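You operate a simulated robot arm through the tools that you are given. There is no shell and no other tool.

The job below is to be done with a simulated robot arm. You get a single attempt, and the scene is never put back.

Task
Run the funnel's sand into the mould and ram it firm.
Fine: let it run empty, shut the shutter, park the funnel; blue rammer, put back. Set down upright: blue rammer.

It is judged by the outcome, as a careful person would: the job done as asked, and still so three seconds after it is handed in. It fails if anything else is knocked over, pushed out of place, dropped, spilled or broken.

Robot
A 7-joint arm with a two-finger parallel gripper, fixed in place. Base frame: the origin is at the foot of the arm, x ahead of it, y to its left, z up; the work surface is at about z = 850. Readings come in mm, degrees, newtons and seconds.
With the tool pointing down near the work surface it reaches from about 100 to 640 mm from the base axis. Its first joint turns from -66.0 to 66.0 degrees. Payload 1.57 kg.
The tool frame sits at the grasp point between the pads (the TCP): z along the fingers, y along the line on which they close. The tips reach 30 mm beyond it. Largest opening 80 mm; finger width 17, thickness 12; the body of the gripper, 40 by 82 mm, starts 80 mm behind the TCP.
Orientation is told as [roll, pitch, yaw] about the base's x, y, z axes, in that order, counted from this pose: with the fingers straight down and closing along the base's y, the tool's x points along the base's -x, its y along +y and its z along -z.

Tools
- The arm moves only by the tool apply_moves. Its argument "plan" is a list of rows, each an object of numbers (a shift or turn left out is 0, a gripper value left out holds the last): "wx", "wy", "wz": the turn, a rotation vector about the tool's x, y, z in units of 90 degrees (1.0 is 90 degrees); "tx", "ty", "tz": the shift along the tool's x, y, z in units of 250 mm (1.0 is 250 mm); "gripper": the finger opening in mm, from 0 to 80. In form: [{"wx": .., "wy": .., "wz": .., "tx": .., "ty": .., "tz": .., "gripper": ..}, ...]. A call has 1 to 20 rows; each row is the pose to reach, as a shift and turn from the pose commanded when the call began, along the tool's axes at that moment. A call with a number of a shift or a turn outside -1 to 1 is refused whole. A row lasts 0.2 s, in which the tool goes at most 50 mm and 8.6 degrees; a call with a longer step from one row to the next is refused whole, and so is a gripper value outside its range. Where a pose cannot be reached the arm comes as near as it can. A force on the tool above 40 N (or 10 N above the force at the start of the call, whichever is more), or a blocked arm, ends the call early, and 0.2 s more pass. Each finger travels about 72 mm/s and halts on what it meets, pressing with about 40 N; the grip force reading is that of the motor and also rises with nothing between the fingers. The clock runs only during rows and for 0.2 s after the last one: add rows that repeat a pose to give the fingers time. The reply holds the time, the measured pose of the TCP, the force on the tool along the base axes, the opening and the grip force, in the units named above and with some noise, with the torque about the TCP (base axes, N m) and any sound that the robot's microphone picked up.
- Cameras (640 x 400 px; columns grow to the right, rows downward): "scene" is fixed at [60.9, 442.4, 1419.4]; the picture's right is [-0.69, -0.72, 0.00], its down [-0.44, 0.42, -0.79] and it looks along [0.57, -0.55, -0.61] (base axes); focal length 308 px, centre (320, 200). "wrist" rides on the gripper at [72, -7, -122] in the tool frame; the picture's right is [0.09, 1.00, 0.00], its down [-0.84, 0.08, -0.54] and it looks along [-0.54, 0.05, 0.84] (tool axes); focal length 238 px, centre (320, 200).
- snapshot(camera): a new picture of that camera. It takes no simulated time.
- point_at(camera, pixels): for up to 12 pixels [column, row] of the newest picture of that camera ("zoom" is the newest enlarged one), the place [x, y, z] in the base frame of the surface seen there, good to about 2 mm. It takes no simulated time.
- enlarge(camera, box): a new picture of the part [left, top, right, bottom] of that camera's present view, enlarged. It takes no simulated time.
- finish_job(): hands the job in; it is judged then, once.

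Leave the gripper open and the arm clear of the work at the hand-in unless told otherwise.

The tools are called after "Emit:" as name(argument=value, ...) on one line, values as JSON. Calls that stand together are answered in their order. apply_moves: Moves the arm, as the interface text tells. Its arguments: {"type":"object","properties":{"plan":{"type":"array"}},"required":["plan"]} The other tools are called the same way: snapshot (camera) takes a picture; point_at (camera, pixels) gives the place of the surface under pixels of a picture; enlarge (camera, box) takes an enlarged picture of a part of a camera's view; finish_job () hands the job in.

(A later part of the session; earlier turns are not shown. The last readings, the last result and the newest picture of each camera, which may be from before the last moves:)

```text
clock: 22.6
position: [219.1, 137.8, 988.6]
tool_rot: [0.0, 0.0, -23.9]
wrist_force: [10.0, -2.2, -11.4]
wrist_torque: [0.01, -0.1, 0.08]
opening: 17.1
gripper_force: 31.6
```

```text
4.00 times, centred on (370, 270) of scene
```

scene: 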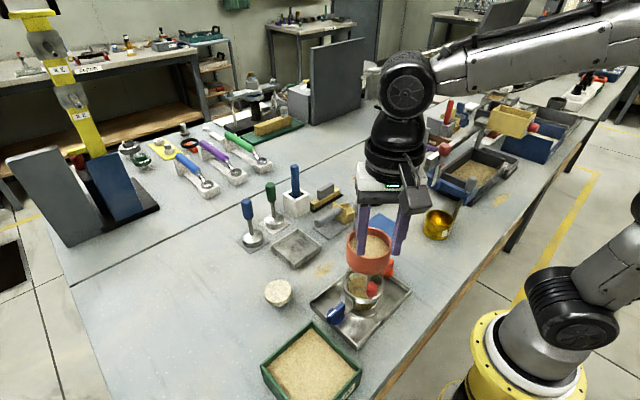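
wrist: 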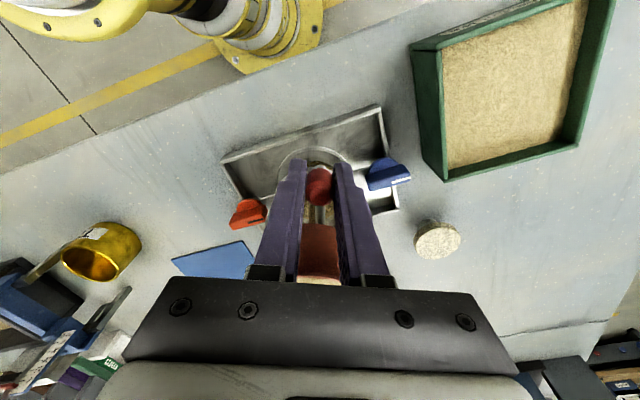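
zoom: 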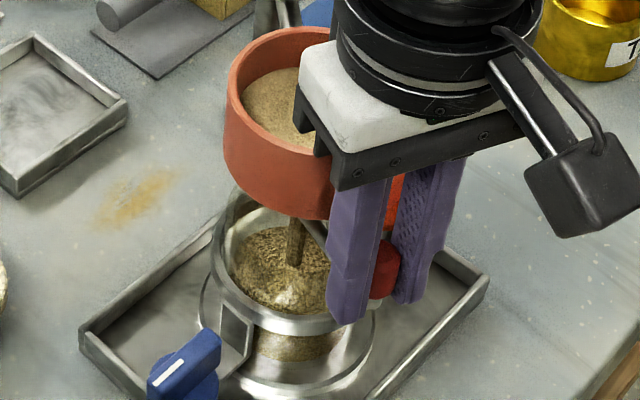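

The mould level is rising well, but the gripped knob is loading the hand by about 15 N. I'll loosen to a 24 mm cage to relieve that while it keeps running.

Emit:
apply_moves(plan=[{"gripper": 20}, {"gripper": 24}, {"gripper": 24}, {"gripper": 24}, {"gripper": 24}, {"gripper": 24}])

Emit:
enlarge(camera="scene", box=[320, 220, 420, 320])

Emit:
enlarge(camera="wrist", box=[280, 140, 360, 290])

```text
clock: 24.0
position: [219.0, 138.7, 988.0]
tool_rot: [-0.1, 0.1, -24.1]
wrist_force: [0.1, 0.1, -0.6]
wrist_torque: [0.03, 0.03, -0.01]
opening: 24.1
gripper_force: 0.0
```

```text
4.00 times, centred on (370, 270) of scene
```

zoom: 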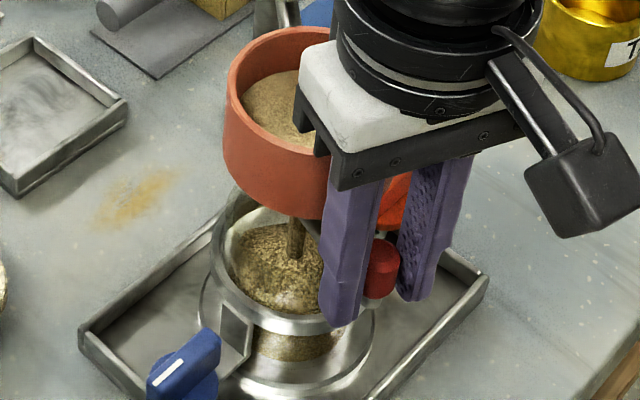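

```text
2.67 times, centred on (320, 215) of wrist
```

zoom: 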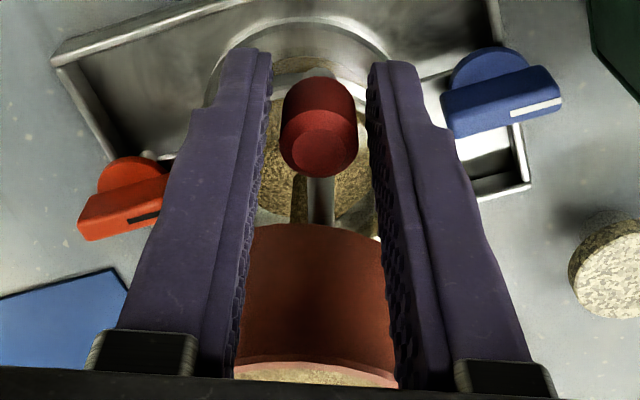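

The lever stays open without being held, forces are near zero, and the sand keeps flowing. I'll wait 4 s.

Emit:
apply_moves(plan=[{"gripper": 24}, {"gripper": 24}, {"gripper": 24}, {"gripper": 24}, {"gripper": 24}, {"gripper": 24}, {"gripper": 24}, {"gripper": 24}, {"gripper": 24}, {"gripper": 24}, {"gripper": 24}, {"gripper": 24}, {"gripper": 24}, {"gripper": 24}, {"gripper": 24}, {"gripper": 24}, {"gripper": 24}, {"gripper": 24}, {"gripper": 24}, {"gripper": 24}])

Emit:
enlarge(camera="scene", box=[320, 220, 420, 320])

```text
clock: 28.2
position: [219.2, 136.9, 989.6]
tool_rot: [0.0, 0.1, -24.0]
wrist_force: [0.1, 0.4, 0.0]
wrist_torque: [-0.01, -0.01, -0.03]
opening: 24.0
gripper_force: 0.1
```

```text
4.00 times, centred on (370, 270) of scene
```

zoom: 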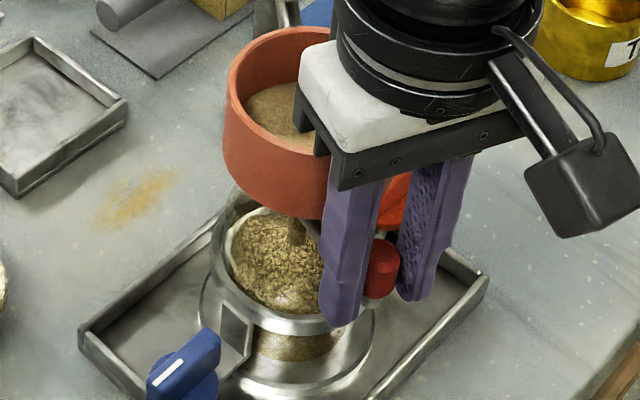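

The funnel level is dropping and the mould is filling. I'll measure both levels to check it won't overflow, and wait another 4 s.

Emit:
point_at(camera="zoom", pixels=[[275, 110], [285, 120], [265, 250], [275, 270], [300, 285], [235, 200], [300, 328], [230, 260], [225, 240]])

Emit:
apply_moves(plan=[{"gripper": 24}, {"gripper": 24}, {"gripper": 24}, {"gripper": 24}, {"gripper": 24}, {"gripper": 24}, {"gripper": 24}, {"gripper": 24}, {"gripper": 24}, {"gripper": 24}, {"gripper": 24}, {"gripper": 24}, {"gripper": 24}, {"gripper": 24}, {"gripper": 24}])

Emit:
enlarge(camera="scene", box=[320, 220, 420, 320])

Emit:
point_at(camera="zoom", pixels=[[275, 110], [285, 120], [265, 250], [275, 270], [300, 285], [235, 200], [300, 328], [230, 260], [225, 240]])

```text
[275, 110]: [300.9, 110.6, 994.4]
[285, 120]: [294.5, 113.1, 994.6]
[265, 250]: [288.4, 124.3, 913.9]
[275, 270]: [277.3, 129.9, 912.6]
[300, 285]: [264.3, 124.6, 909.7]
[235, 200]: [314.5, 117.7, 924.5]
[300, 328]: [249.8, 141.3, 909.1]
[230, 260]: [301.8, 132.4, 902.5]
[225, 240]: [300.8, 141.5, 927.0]
```

```text
clock: 31.4
position: [218.4, 136.8, 988.7]
tool_rot: [0.0, 0.0, -23.9]
wrist_force: [-0.5, -0.1, 0.3]
wrist_torque: [-0.01, -0.01, -0.02]
opening: 24.1
gripper_force: 0.1
```

```text
4.00 times, centred on (370, 270) of scene
```

zoom: 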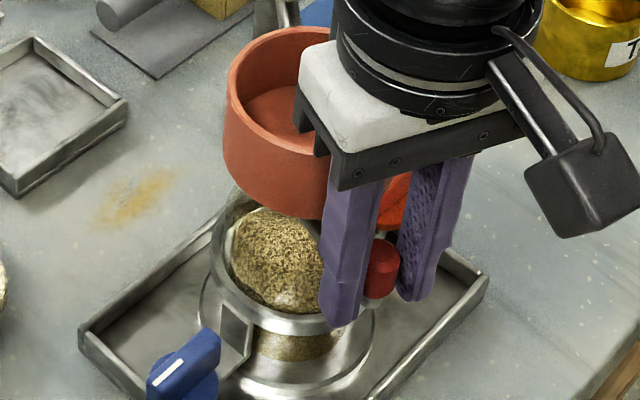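

```text
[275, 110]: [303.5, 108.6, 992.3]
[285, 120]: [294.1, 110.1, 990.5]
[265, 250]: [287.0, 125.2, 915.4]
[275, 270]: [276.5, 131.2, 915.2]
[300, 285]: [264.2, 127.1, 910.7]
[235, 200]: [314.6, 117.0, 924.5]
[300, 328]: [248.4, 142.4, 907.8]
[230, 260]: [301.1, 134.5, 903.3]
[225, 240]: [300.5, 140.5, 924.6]
```

The funnel's red bottom is now visible at scene-zoom (280,105) and no stream shows. I'll wait 2 more seconds to be sure it has run empty.

Emit:
apply_moves(plan=[{"gripper": 24}, {"gripper": 24}, {"gripper": 24}, {"gripper": 24}, {"gripper": 24}, {"gripper": 24}, {"gripper": 24}, {"gripper": 24}, {"gripper": 24}, {"gripper": 24}])

Emit:
enlarge(camera="scene", box=[330, 220, 410, 310])

Emit:
snapshot(camera="wrist")

Emit:
enlarge(camera="wrist", box=[280, 140, 360, 290])

```text
clock: 33.6
position: [219.1, 137.7, 989.9]
tool_rot: [0.0, 0.1, -24.0]
wrist_force: [0.0, -0.7, 1.0]
wrist_torque: [0.01, 0.03, 0.0]
opening: 24.1
gripper_force: 0.2
```

```text
4.44 times, centred on (370, 265) of scene
```

zoom: 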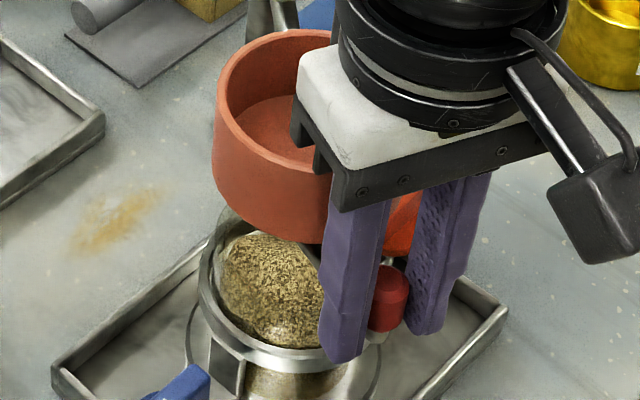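

```text
taken
```

wrist: 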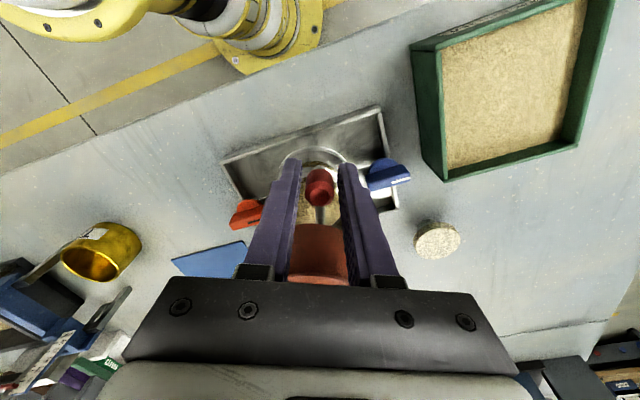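

```text
2.67 times, centred on (320, 215) of wrist
```

zoom: 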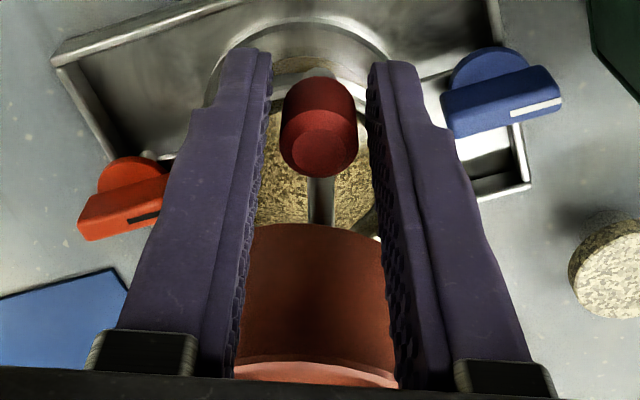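

The funnel is empty. I'll grip the knob again and bring the lever back along the same arc, about 20–21°, to shut the shutter.

Emit:
apply_moves(plan=[{"gripper": 18}, {"gripper": 12}, {"gripper": 12}, {"gripper": 12}, {"tx": -0.0002, "ty": 0.0094, "wz": 0.0222}, {"tx": -0.0007, "ty": 0.01875, "wz": 0.0444}, {"tx": -0.0015, "ty": 0.0281, "wz": 0.0667}, {"tx": -0.0026, "ty": 0.0374, "wz": 0.0889}, {"tx": -0.0041, "ty": 0.0467, "wz": 0.1111}, {"tx": -0.0059, "ty": 0.0559, "wz": 0.1333}, {"tx": -0.008, "ty": 0.065, "wz": 0.1556}, {"tx": -0.0104, "ty": 0.0741, "wz": 0.1778}, {"tx": -0.0132, "ty": 0.0831, "wz": 0.2}, {"tx": -0.0162, "ty": 0.0919, "wz": 0.2222}, {"tx": -0.0162, "ty": 0.0919, "wz": 0.2222}])

Emit:
enlarge(camera="scene", box=[320, 220, 420, 320])

Emit:
snapshot(camera="wrist")

Emit:
enlarge(camera="wrist", box=[280, 140, 360, 290])

```text
clock: 36.8
position: [231.6, 157.0, 989.0]
tool_rot: [0.2, 0.0, -44.0]
wrist_force: [-9.0, 9.0, 21.0]
wrist_torque: [0.22, 0.36, 0.03]
opening: 16.9
gripper_force: 32.1
```

```text
4.00 times, centred on (370, 270) of scene
```

zoom: 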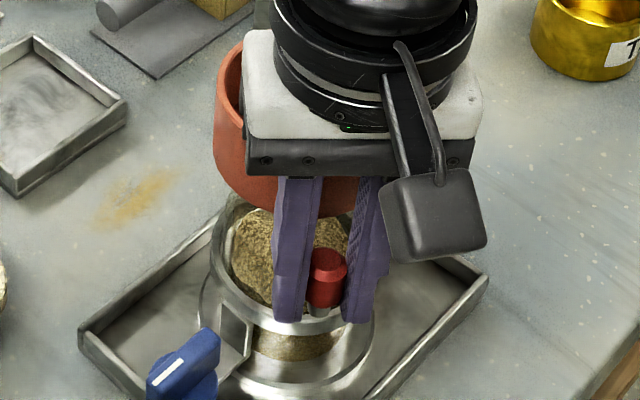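

```text
taken
```

wrist: 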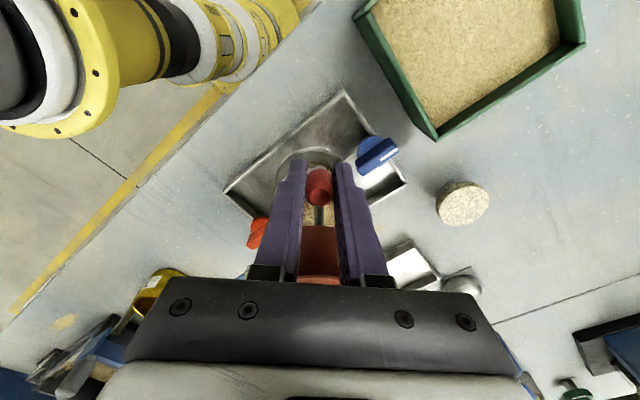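

```text
2.67 times, centred on (320, 215) of wrist
```

zoom: 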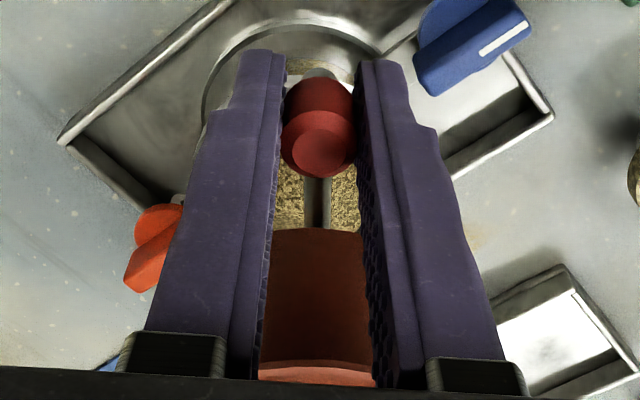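

The lever is back near its starting position, but the funnel edge moved about 10 zoom px, roughly 4 mm, and there's some vertical strain of 21 N. I'll release the grip and measure the funnel and lever before deciding whether it's fully shut.

Emit:
apply_moves(plan=[{"gripper": 22}, {"gripper": 30}, {"gripper": 36}, {"gripper": 36}])

Emit:
apply_moves(plan=[{"tz": -0.1}, {"tz": -0.2}, {"tz": -0.3}, {"tz": -0.4}, {"tz": -0.4}])

Emit:
snapshot(camera="wrist")

Emit:
enlarge(camera="wrist", box=[250, 90, 390, 280])

Emit:
enlarge(camera="scene", box=[320, 220, 420, 320])

```text
clock: 37.8
position: [230.7, 157.8, 987.7]
tool_rot: [0.0, 0.0, -44.0]
wrist_force: [-0.5, 0.6, -0.2]
wrist_torque: [0.02, 0.01, 0.04]
opening: 36.0
gripper_force: 0.0
```

```text
clock: 39.0
position: [231.8, 155.3, 1087.2]
tool_rot: [0.0, 0.0, -43.9]
wrist_force: [0.1, -0.2, -0.3]
wrist_torque: [-0.01, 0.0, 0.03]
opening: 36.1
gripper_force: 0.0
```

```text
taken
```

wrist: 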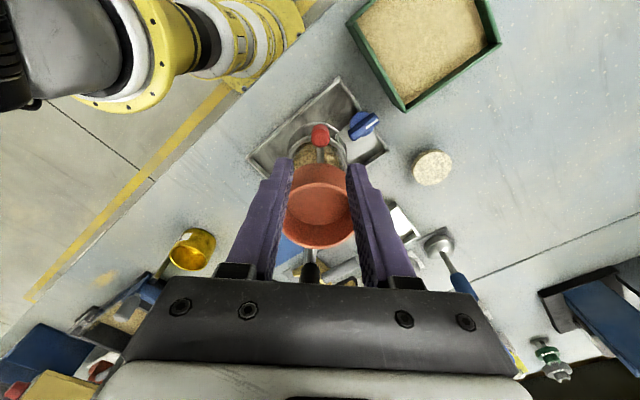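

```text
2.11 times, centred on (320, 185) of wrist
```

zoom: 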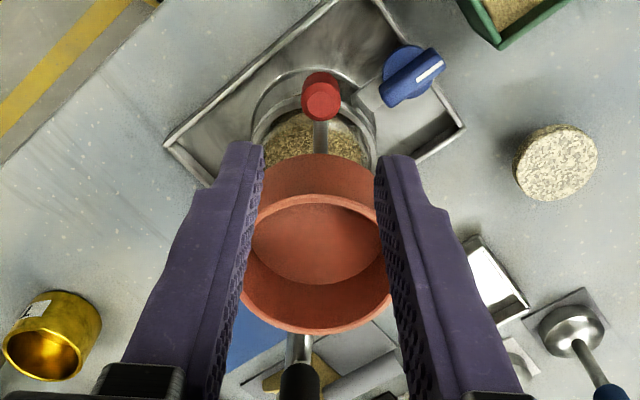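

```text
4.00 times, centred on (370, 270) of scene
```

zoom: 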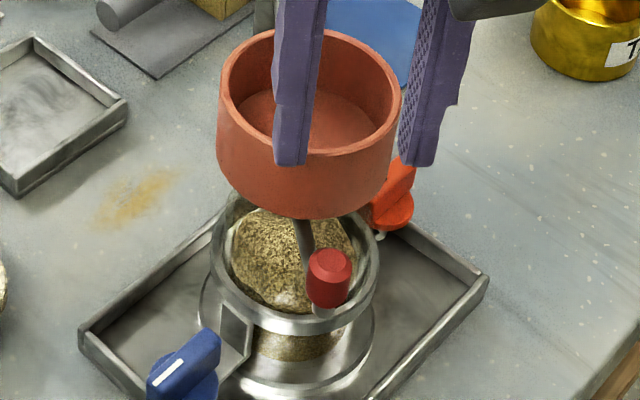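

I'll measure the knob, the funnel rim, the black handle and the post in this wrist view to work out the lever angle relative to the arm.

Emit:
point_at(camera="wrist", pixels=[[320, 137], [314, 137], [326, 137], [320, 131], [317, 246], [317, 183], [312, 273], [288, 225], [349, 225], [320, 155], [320, 160], [320, 163]])

Emit:
enlarge(camera="scene", box=[320, 180, 440, 320])

Emit:
point_at(camera="scene", pixels=[[372, 284], [378, 286], [367, 286], [333, 250], [420, 245], [374, 236], [368, 272], [369, 280], [390, 270]])

```text
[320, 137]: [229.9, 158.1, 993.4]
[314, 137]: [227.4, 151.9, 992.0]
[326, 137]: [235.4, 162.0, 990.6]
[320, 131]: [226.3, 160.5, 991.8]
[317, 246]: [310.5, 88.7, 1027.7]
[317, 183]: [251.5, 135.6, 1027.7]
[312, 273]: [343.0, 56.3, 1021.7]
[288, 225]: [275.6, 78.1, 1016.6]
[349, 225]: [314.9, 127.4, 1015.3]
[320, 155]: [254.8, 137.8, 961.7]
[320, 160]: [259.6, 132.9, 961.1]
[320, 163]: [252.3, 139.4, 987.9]
```

```text
2.86 times, centred on (380, 250) of scene
```

zoom: 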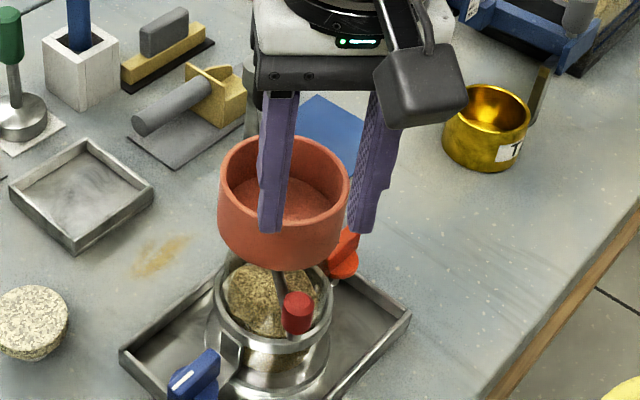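

```text
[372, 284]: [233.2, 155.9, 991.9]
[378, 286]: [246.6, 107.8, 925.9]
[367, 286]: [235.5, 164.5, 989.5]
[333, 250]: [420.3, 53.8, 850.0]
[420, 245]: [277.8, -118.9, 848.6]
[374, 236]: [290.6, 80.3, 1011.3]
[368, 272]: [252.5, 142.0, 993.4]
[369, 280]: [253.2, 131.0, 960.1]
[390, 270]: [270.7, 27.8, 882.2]
```

I'll take the same scene enlargement as at the start so I can compare lever and funnel positions directly.

Emit:
enlarge(camera="scene", box=[320, 250, 400, 300])

Emit:
enlarge(camera="scene", box=[325, 220, 405, 340])

```text
8.00 times, centred on (360, 275) of scene
```

zoom: 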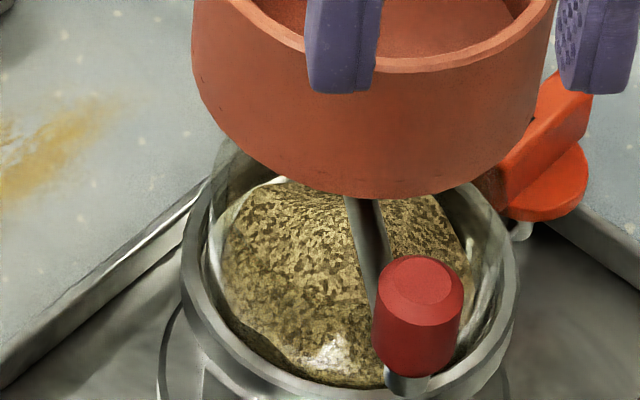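

```text
3.33 times, centred on (365, 280) of scene
```

zoom: 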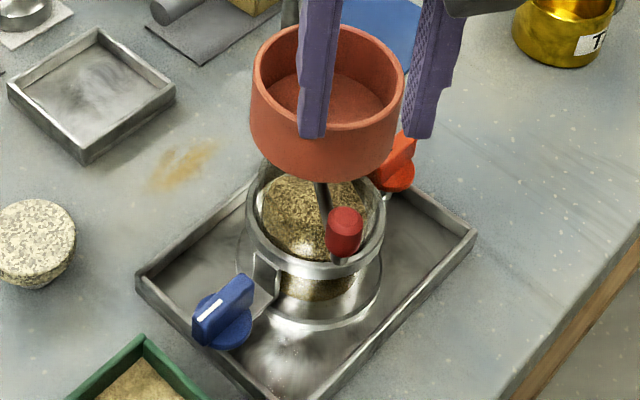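

Compared with the start, the funnel sits about 15 px left at 8x (about 3.5 mm) while the knob is where it was. So the lever is about 4–5° short of its original shut position. I'll go back down, grip the knob at mid-height and turn it further shut about the spout.

Emit:
apply_moves(plan=[{"tz": 0.08, "gripper": 36}, {"tz": 0.16}, {"tz": 0.24}, {"tz": 0.32}, {"tz": 0.38}, {"tz": 0.416}, {"tz": 0.416, "gripper": 24}, {"tz": 0.416, "gripper": 12}, {"tz": 0.416, "gripper": 12}, {"tz": 0.416, "gripper": 12}])

Emit:
enlarge(camera="scene", box=[320, 220, 420, 320])

```text
clock: 41.2
position: [231.6, 156.9, 984.3]
tool_rot: [0.0, 0.0, -44.0]
wrist_force: [-0.6, 0.9, -4.2]
wrist_torque: [0.05, -0.07, -0.01]
opening: 17.4
gripper_force: 32.0
```

```text
4.00 times, centred on (370, 270) of scene
```

zoom: 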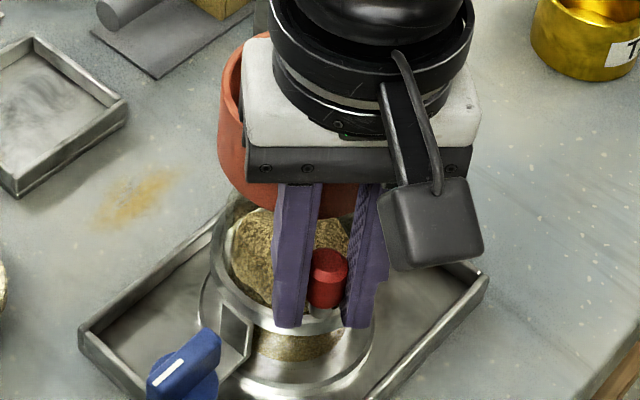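

The knob is gripped at mid-height. Now I'll turn it about 7° further shut along the arc, with slightly more hand rotation to supply the turning couple.

Emit:
apply_moves(plan=[{"ty": 0.0055, "wz": 0.025}, {"ty": 0.011, "wz": 0.045}, {"ty": 0.0165, "wz": 0.065}, {"ty": 0.022, "wz": 0.08}, {"ty": 0.0275, "wz": 0.095}, {"ty": 0.0328, "wz": 0.11}, {"ty": 0.0328, "wz": 0.11}])

Emit:
enlarge(camera="scene", box=[320, 220, 420, 320])

Emit:
snapshot(camera="wrist")

Emit:
enlarge(camera="wrist", box=[280, 140, 360, 290])

```text
clock: 42.8
position: [235.9, 163.3, 984.5]
tool_rot: [0.0, 0.1, -53.9]
wrist_force: [5.8, -4.3, -14.1]
wrist_torque: [0.13, -0.15, 0.09]
opening: 17.3
gripper_force: 32.4
```

```text
4.00 times, centred on (370, 270) of scene
```

zoom: 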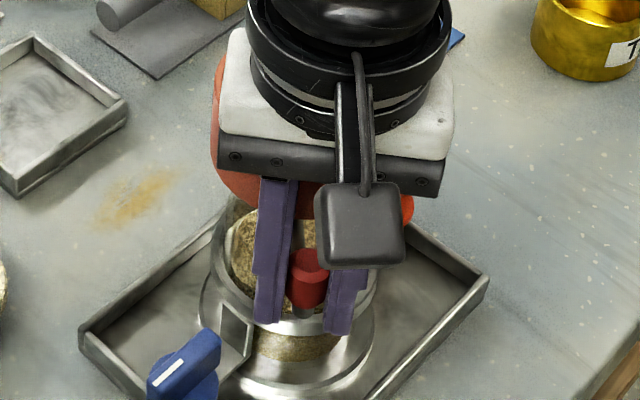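

```text
taken
```

wrist: 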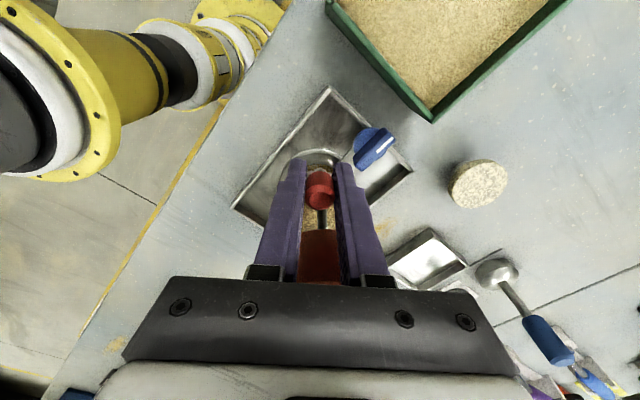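

```text
2.67 times, centred on (320, 215) of wrist
```

zoom: 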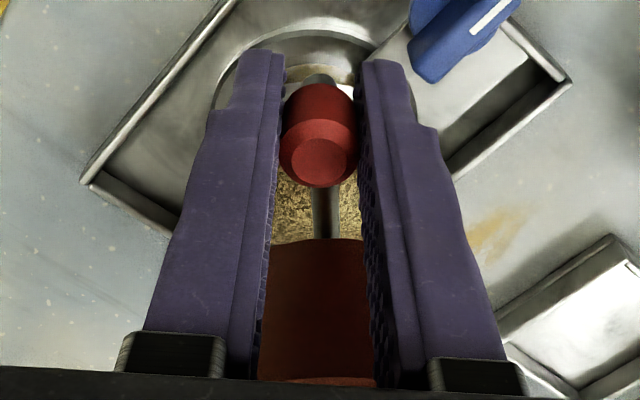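

The funnel moved only about 2 mm while the knob moved about 8 mm, so the lever closed by about 4° relative to the arm. I'll turn a further 5° to seat it against its stop.

Emit:
apply_moves(plan=[{"ty": 0.006, "tx": 0.001, "wz": 0.02}, {"ty": 0.012, "tx": 0.002, "wz": 0.04}, {"ty": 0.018, "tx": 0.003, "wz": 0.055}, {"ty": 0.0237, "tx": 0.0037, "wz": 0.067}, {"ty": 0.0237, "tx": 0.0037, "wz": 0.067}])

Emit:
enlarge(camera="scene", box=[320, 220, 420, 320])

Emit:
snapshot(camera="wrist")

Emit:
enlarge(camera="wrist", box=[280, 140, 360, 290])

```text
clock: 44.0
position: [241.4, 167.8, 985.0]
tool_rot: [0.1, 0.1, -60.0]
wrist_force: [0.8, -0.8, 4.8]
wrist_torque: [-0.15, 0.19, 0.07]
opening: 17.4
gripper_force: 32.3
```

```text
4.00 times, centred on (370, 270) of scene
```

zoom: 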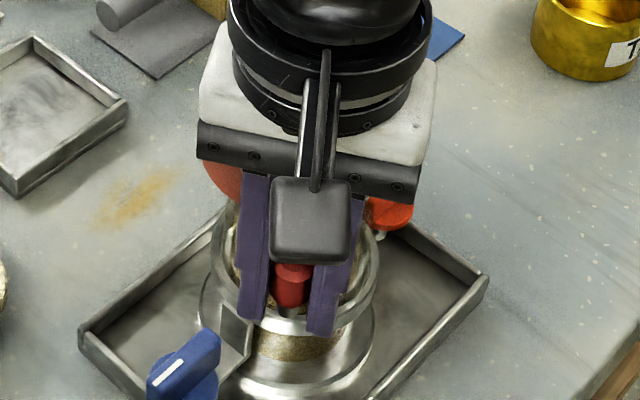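

```text
taken
```

wrist: 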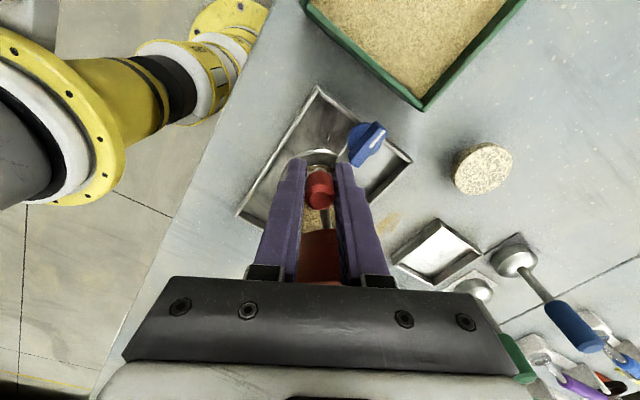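

```text
2.67 times, centred on (320, 215) of wrist
```

zoom: 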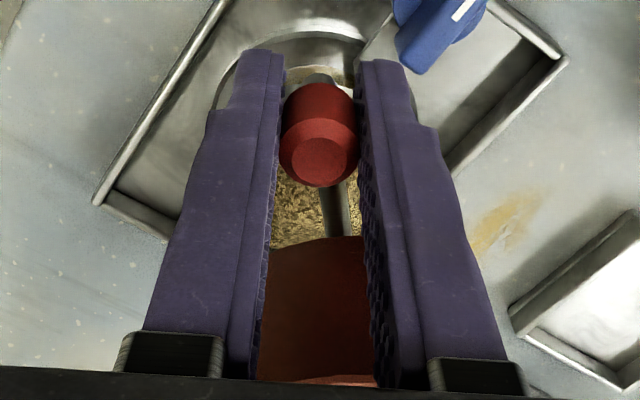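

The knob has moved about 7 mm more. I'll release, lift clear, and compare the lever angle with the funnel again.

Emit:
apply_moves(plan=[{"gripper": 22}, {"gripper": 30}, {"gripper": 36}, {"gripper": 36}, {"tz": -0.1}, {"tz": -0.2}, {"tz": -0.3}, {"tz": -0.42}, {"tz": -0.42}])

Emit:
enlarge(camera="scene", box=[320, 250, 400, 300])

Emit:
enlarge(camera="scene", box=[325, 180, 425, 320])

Emit:
snapshot(camera="wrist")

Emit:
enlarge(camera="wrist", box=[250, 90, 390, 280])

```text
clock: 46.0
position: [240.4, 166.9, 1090.4]
tool_rot: [0.0, 0.0, -60.0]
wrist_force: [0.6, 1.0, 0.7]
wrist_torque: [-0.02, 0.0, 0.0]
opening: 35.9
gripper_force: 0.1
```

```text
8.00 times, centred on (360, 275) of scene
```

zoom: 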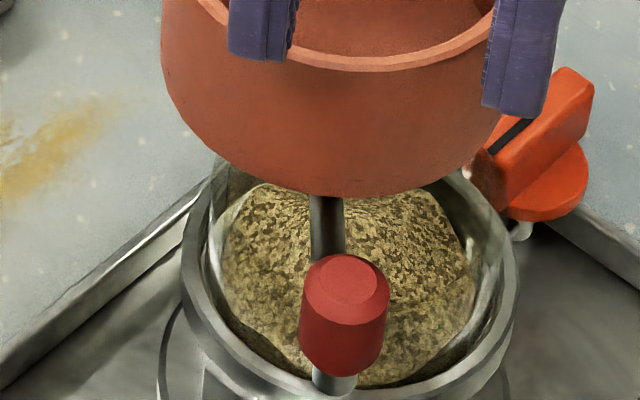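

```text
2.86 times, centred on (375, 250) of scene
```

zoom: 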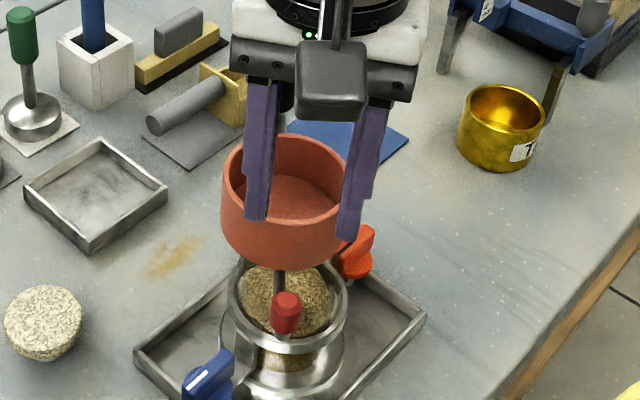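

```text
taken
```

wrist: 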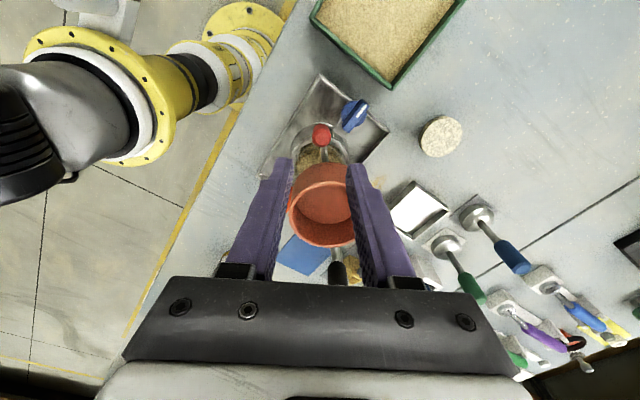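

```text
2.11 times, centred on (320, 185) of wrist
```

zoom: 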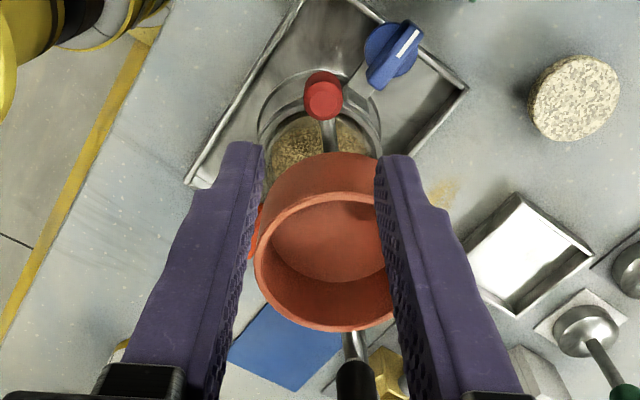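

Compared with the start, the funnel shifted −45 px and the knob −73 px at 8x. That's at least the pure-swing ratio, so the lever is now fully shut relative to the arm. Next I'll look at the post, the black handle and the blue plate to plan the parking swing.

Emit:
enlarge(camera="scene", box=[350, 170, 430, 250])

Emit:
apply_moves(plan=[{"wz": -0.09, "tz": -0.04}, {"wz": -0.18, "tz": -0.08}, {"wz": -0.27, "tz": -0.12}, {"wz": -0.36, "tz": -0.16}, {"wz": -0.45, "tz": -0.2}, {"wz": -0.54, "tz": -0.24}, {"wz": -0.63, "tz": -0.28}, {"wz": -0.667, "tz": -0.32}, {"wz": -0.667, "tz": -0.32}])

Emit:
snapshot(camera="wrist")

Emit:
snapshot(camera="scene")

```text
5.00 times, centred on (390, 210) of scene
```

zoom: 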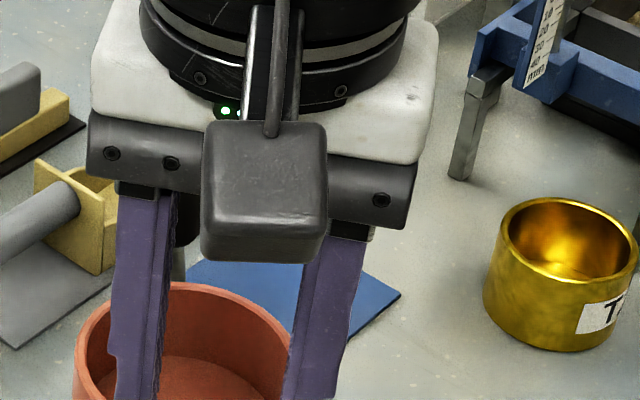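

```text
clock: 48.0
position: [240.3, 166.6, 1169.3]
tool_rot: [0.0, 0.0, 0.2]
wrist_force: [0.0, 0.2, -0.5]
wrist_torque: [-0.01, 0.0, 0.02]
opening: 35.7
gripper_force: 0.0
```

```text
taken
```

wrist: 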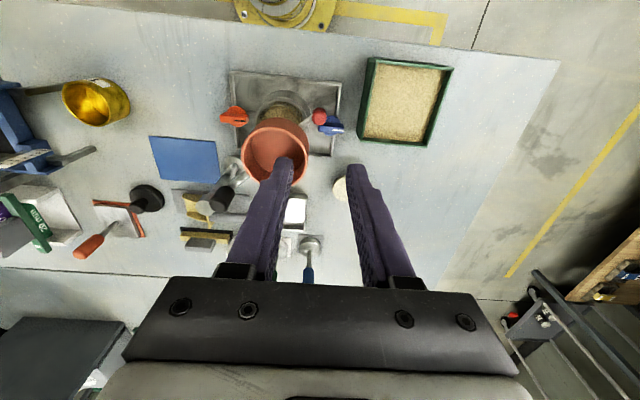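

```text
taken
```

scene: 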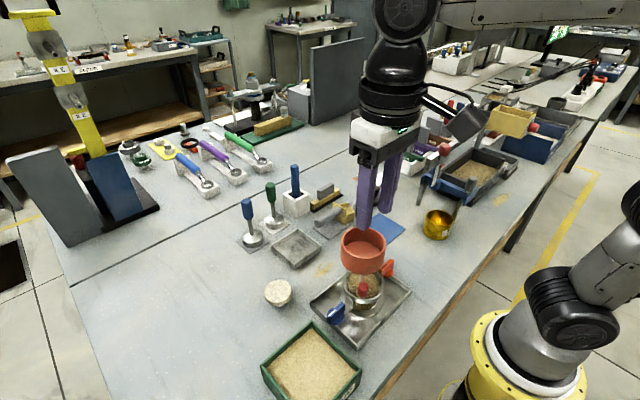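

I can see the blue plate at wrist (185,158) and the black handle at (224,195). I'll enlarge and measure them.

Emit:
enlarge(camera="wrist", box=[130, 90, 310, 230])

Emit:
point_at(camera="wrist", pixels=[[224, 199], [218, 197], [230, 197], [224, 190], [236, 175], [148, 137], [216, 138], [219, 180], [160, 182], [320, 116], [275, 128], [306, 155]])

```text
2.86 times, centred on (220, 160) of wrist
```

zoom: 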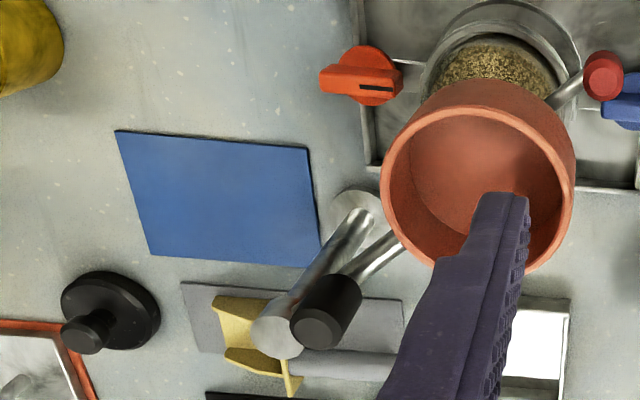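

```text
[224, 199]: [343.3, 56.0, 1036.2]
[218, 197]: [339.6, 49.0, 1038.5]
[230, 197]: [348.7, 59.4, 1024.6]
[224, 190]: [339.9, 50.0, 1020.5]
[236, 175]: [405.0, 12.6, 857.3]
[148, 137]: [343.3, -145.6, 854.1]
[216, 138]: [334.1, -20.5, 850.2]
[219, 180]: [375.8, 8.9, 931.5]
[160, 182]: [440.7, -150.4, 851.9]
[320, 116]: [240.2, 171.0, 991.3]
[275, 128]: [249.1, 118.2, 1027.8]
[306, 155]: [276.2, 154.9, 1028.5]
```

The red knob (240,171), funnel centre (about 287,118) and post (about 385,13) are collinear, at about 132.7°, so the shutter is shut. The square metal tray at about (483,119) is also about 144 mm from the post, exactly 90° clockwise of the pouring position, so it looks like the parking tray. The blue plate isn't on the arc. I'll measure the tray, the post top and the handle precisely.

Emit:
point_at(camera="zoom", pixels=[[258, 335], [275, 318], [270, 350], [285, 335], [320, 328], [305, 328], [335, 320], [320, 315], [322, 342], [350, 300], [370, 268], [355, 215]])

Emit:
point_at(camera="scene", pixels=[[296, 228], [322, 246], [297, 270], [270, 248], [297, 248], [270, 223], [252, 240], [340, 220], [329, 222]])

Emit:
enlarge(camera="scene", box=[230, 180, 350, 280])

```text
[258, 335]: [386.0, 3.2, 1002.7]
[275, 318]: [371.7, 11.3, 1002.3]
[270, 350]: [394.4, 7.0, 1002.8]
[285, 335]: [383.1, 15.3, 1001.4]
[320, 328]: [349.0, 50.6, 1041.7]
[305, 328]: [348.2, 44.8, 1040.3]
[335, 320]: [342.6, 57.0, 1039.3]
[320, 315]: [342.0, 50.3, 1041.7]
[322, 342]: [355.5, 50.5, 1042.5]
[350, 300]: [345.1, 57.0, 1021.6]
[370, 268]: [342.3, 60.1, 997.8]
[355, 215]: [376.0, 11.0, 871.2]
```

```text
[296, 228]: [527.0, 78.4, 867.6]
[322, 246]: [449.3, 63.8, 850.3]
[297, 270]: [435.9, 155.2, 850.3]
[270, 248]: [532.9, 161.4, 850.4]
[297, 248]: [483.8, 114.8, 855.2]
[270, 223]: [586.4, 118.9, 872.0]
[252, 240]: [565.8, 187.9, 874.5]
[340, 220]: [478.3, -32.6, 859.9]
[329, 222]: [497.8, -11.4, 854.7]
```

```text
4.00 times, centred on (290, 230) of scene
```

zoom: 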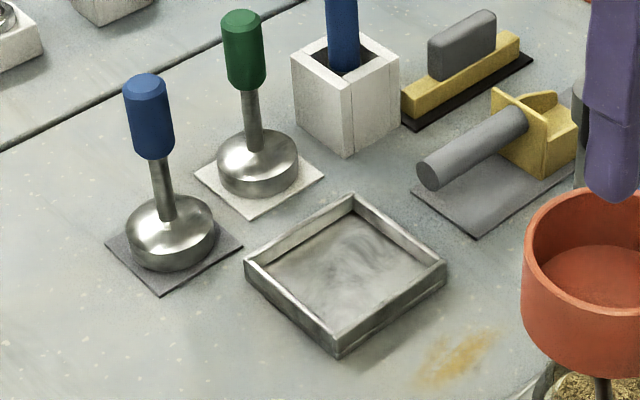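

The post is at about (384,11). The tray centre is about (484,115), a radius of 144 mm at 46°, while pouring was at 136°. The black handle is at (348.5,50.5), with its top at z 1042. I'll move above the black handle with the hand turned so the fingers straddle it along the swing direction.

Emit:
apply_moves(plan=[{"tx": -0.05, "ty": -0.054, "tz": 0.0, "wz": 0.075, "gripper": 40}, {"tx": -0.105, "ty": -0.113, "tz": 0.0, "wz": 0.15}, {"tx": -0.16, "ty": -0.172, "tz": 0.03, "wz": 0.23}, {"tx": -0.22, "ty": -0.236, "tz": 0.06, "wz": 0.31}, {"tx": -0.28, "ty": -0.3, "tz": 0.09, "wz": 0.39}, {"tx": -0.34, "ty": -0.364, "tz": 0.12, "wz": 0.47}, {"tx": -0.39, "ty": -0.418, "tz": 0.16, "wz": 0.55}, {"tx": -0.432, "ty": -0.464, "tz": 0.196, "wz": 0.611}, {"tx": -0.432, "ty": -0.464, "tz": 0.196, "wz": 0.611}])

Emit:
snapshot(camera="wrist")

Emit:
enlarge(camera="scene", box=[310, 150, 430, 270])

```text
clock: 50.0
position: [349.3, 50.6, 1121.8]
tool_rot: [0.0, -0.1, -55.0]
wrist_force: [0.4, 0.6, 0.6]
wrist_torque: [0.01, 0.01, -0.01]
opening: 40.2
gripper_force: 0.0
```

```text
taken
```

wrist: 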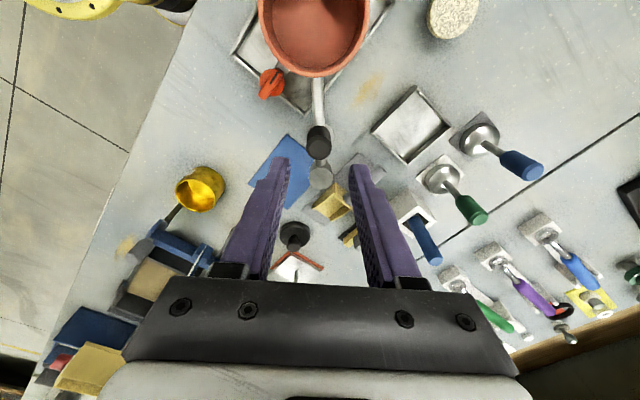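

```text
3.33 times, centred on (370, 210) of scene
```

zoom: 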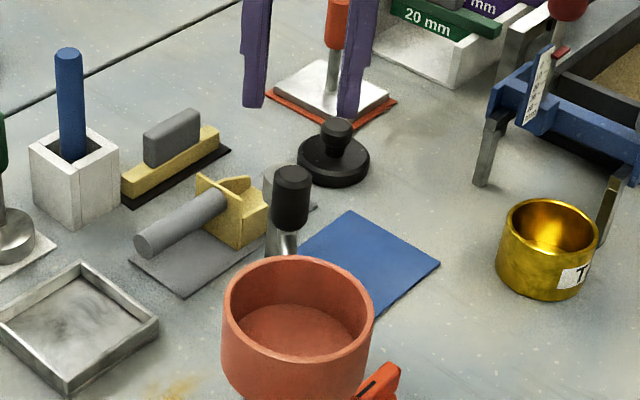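

From above, the black handle top is at wrist (318,147) and the post top at (321,176). I'll measure these for a precise arc.

Emit:
point_at(camera="wrist", pixels=[[319, 148], [308, 147], [330, 147], [319, 140], [319, 156], [321, 177], [312, 177], [331, 177], [321, 185], [319, 130], [318, 100], [260, 30]])

Emit:
enlarge(camera="wrist", box=[250, 60, 400, 200])

```text
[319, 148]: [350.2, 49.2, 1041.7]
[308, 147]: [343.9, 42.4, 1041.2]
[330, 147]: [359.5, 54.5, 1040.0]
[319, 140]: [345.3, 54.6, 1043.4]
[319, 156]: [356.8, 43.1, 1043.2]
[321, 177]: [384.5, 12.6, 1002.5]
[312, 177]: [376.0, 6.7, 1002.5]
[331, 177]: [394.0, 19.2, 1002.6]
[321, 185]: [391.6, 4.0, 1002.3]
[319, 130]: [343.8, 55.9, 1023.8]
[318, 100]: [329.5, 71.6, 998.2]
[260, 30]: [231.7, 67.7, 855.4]
```

```text
2.86 times, centred on (325, 130) of wrist
```

zoom: 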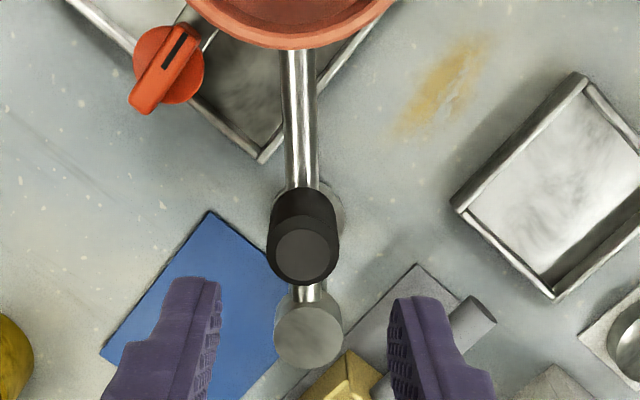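

The post axis is (385.5,12) and the handle axis (351,49), a radius of 50.6 mm at 133°. I'll descend around the handle to z about 1035 and narrow to a loose cage.

Emit:
apply_moves(plan=[{"tx": -0.009, "ty": 0.002, "tz": 0.08}, {"tx": -0.009, "ty": 0.002, "tz": 0.16}, {"tx": -0.009, "ty": 0.002, "tz": 0.24}, {"tx": -0.009, "ty": 0.002, "tz": 0.3}, {"tx": -0.009, "ty": 0.002, "tz": 0.347}, {"tx": -0.009, "ty": 0.002, "tz": 0.347, "gripper": 32}, {"tx": -0.009, "ty": 0.002, "tz": 0.347, "gripper": 26}, {"tx": -0.009, "ty": 0.002, "tz": 0.347, "gripper": 26}])

Emit:
enlarge(camera="wrist", box=[250, 60, 400, 290])

Emit:
enlarge(camera="scene", box=[310, 150, 430, 270])

```text
clock: 51.8
position: [350.9, 46.8, 1033.8]
tool_rot: [-0.1, 0.0, -54.8]
wrist_force: [0.5, 0.1, 0.5]
wrist_torque: [0.0, -0.03, -0.01]
opening: 25.8
gripper_force: 0.1
```

```text
1.74 times, centred on (325, 175) of wrist
```

zoom: 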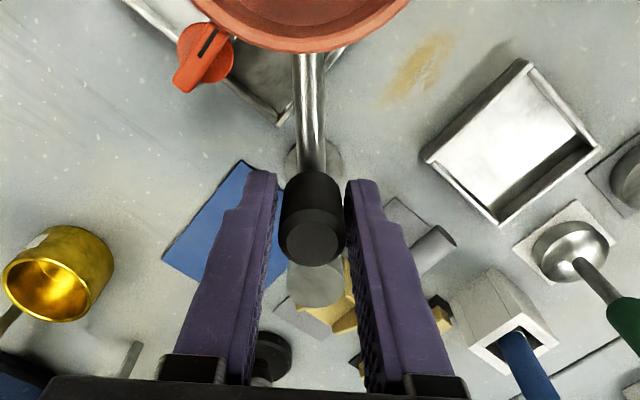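

```text
3.33 times, centred on (370, 210) of scene
```

zoom: 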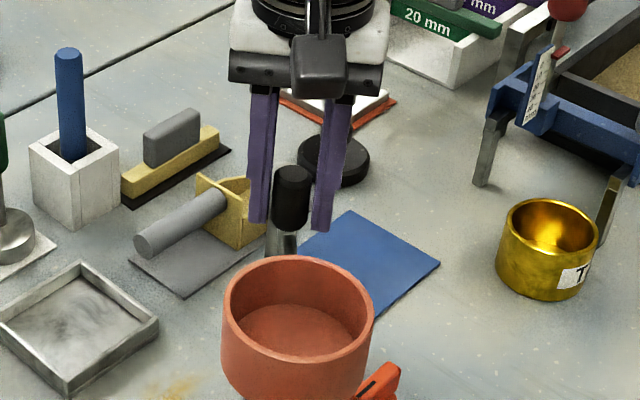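

The handle is caged without contact. I'll swing it clockwise about the post by about 40° in gentle steps and check.

Emit:
apply_moves(plan=[{"tx": 0.0015, "ty": 0.014, "wz": 0.0267}, {"tx": 0.002, "ty": 0.0282, "wz": 0.0533}, {"tx": 0.0015, "ty": 0.0423, "wz": 0.08}, {"tx": 0.0, "ty": 0.0563, "wz": 0.1067}, {"tx": -0.0025, "ty": 0.0703, "wz": 0.1333}, {"tx": -0.0059, "ty": 0.084, "wz": 0.16}, {"tx": -0.0102, "ty": 0.0974, "wz": 0.1867}, {"tx": -0.0155, "ty": 0.1105, "wz": 0.2133}, {"tx": -0.0217, "ty": 0.1232, "wz": 0.24}, {"tx": -0.0288, "ty": 0.1354, "wz": 0.2667}, {"tx": -0.0288, "ty": 0.1354, "wz": 0.2667}])

Emit:
snapshot(camera="wrist")

Emit:
snapshot(camera="scene")

```text
clock: 54.2
position: [383.8, 64.0, 1034.3]
tool_rot: [0.0, 0.0, -78.9]
wrist_force: [-1.8, 0.0, -0.4]
wrist_torque: [0.03, 0.03, -0.04]
opening: 27.6
gripper_force: 0.9
```

```text
taken
```

wrist: 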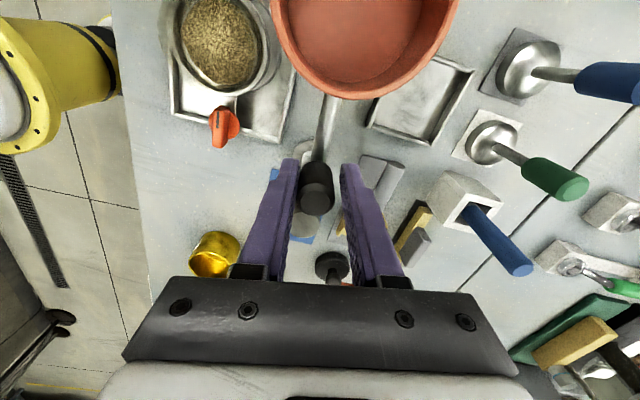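

```text
taken
```

scene: 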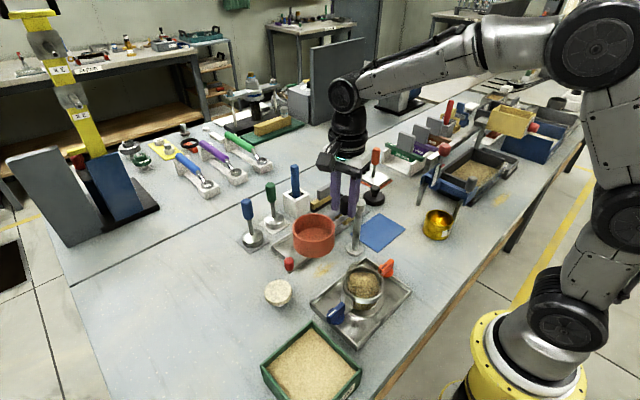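

The funnel swings smoothly with under 2 N and is heading to the square tray, and the mould is now uncovered. I'll continue the swing to near the tray, stopping a little short.

Emit:
apply_moves(plan=[{"tx": -0.0025, "ty": 0.0139, "wz": 0.0267}, {"tx": -0.0059, "ty": 0.0276, "wz": 0.0533}, {"tx": -0.0102, "ty": 0.041, "wz": 0.08}, {"tx": -0.0155, "ty": 0.0541, "wz": 0.1067}, {"tx": -0.0217, "ty": 0.0668, "wz": 0.1333}, {"tx": -0.0288, "ty": 0.0791, "wz": 0.16}, {"tx": -0.0367, "ty": 0.0908, "wz": 0.1867}, {"tx": -0.0454, "ty": 0.1019, "wz": 0.2133}, {"tx": -0.0548, "ty": 0.1124, "wz": 0.24}, {"tx": -0.065, "ty": 0.1222, "wz": 0.2667}, {"tx": -0.0731, "ty": 0.1291, "wz": 0.2867}, {"tx": -0.0731, "ty": 0.1291, "wz": 0.2867}])

Emit:
snapshot(camera="wrist")

Emit:
snapshot(camera="scene")

Emit:
enlarge(camera="scene", box=[230, 170, 380, 290])

```text
clock: 56.8
position: [418.2, 51.6, 1033.1]
tool_rot: [0.0, 0.0, -104.7]
wrist_force: [-0.7, 1.1, 0.6]
wrist_torque: [0.01, 0.01, 0.02]
opening: 27.0
gripper_force: 0.5
```

```text
taken
```

wrist: 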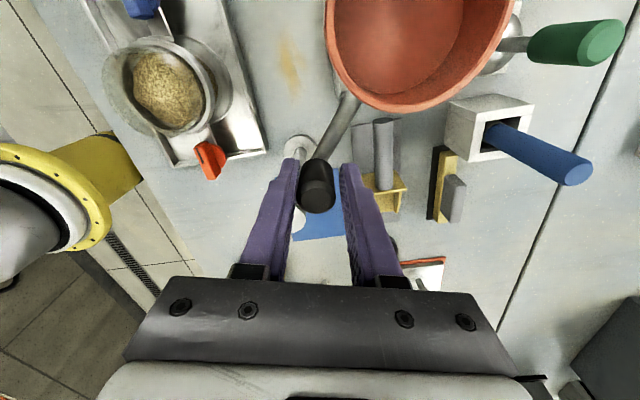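

```text
taken
```

scene: 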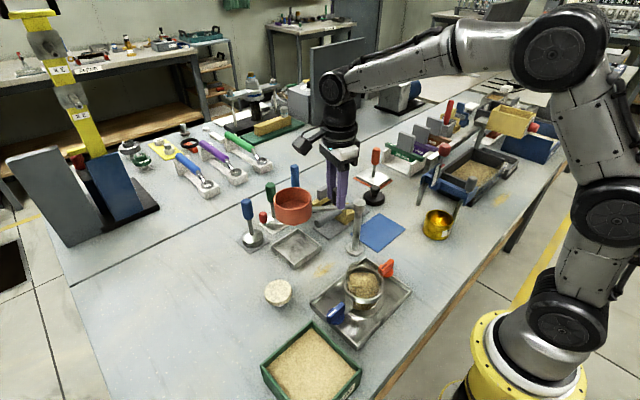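

```text
3.33 times, centred on (305, 230) of scene
```

zoom: 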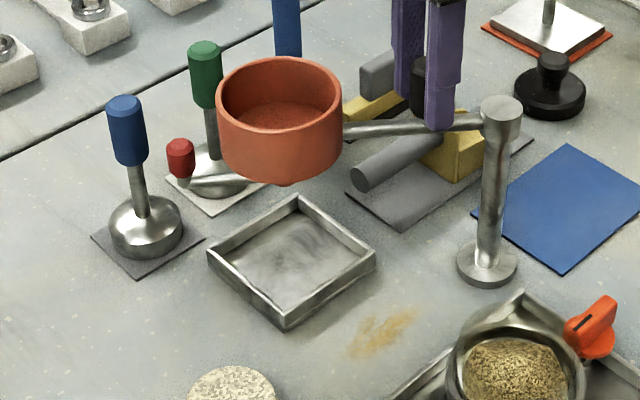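

The funnel is close to the tray and the red knob is near the rammers. I'll measure their exact positions before moving on.

Emit:
point_at(camera="scene", pixels=[[263, 213], [264, 218], [277, 207], [313, 207], [294, 190], [293, 223], [246, 202], [270, 187], [356, 202], [297, 245], [284, 224], [274, 225]])

Emit:
enlarge(camera="wrist", box=[270, 60, 420, 290])

```text
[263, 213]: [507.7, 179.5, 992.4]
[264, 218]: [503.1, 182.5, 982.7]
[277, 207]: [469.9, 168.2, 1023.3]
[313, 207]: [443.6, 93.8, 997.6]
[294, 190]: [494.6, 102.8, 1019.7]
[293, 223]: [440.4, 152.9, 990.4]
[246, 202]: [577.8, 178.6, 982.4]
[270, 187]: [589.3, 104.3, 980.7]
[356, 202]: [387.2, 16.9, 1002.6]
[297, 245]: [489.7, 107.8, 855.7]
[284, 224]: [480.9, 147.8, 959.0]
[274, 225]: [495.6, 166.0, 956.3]
```

```text
1.74 times, centred on (345, 175) of wrist
```

zoom: 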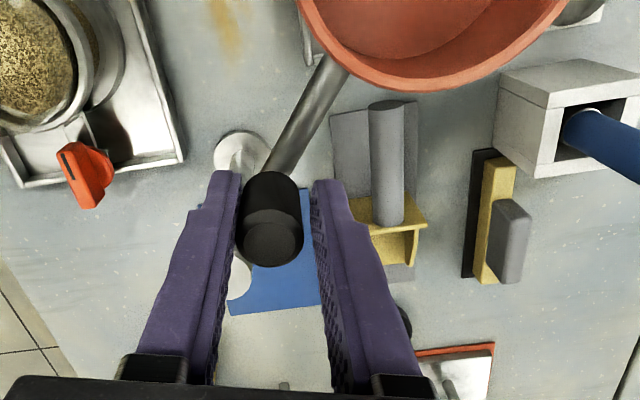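

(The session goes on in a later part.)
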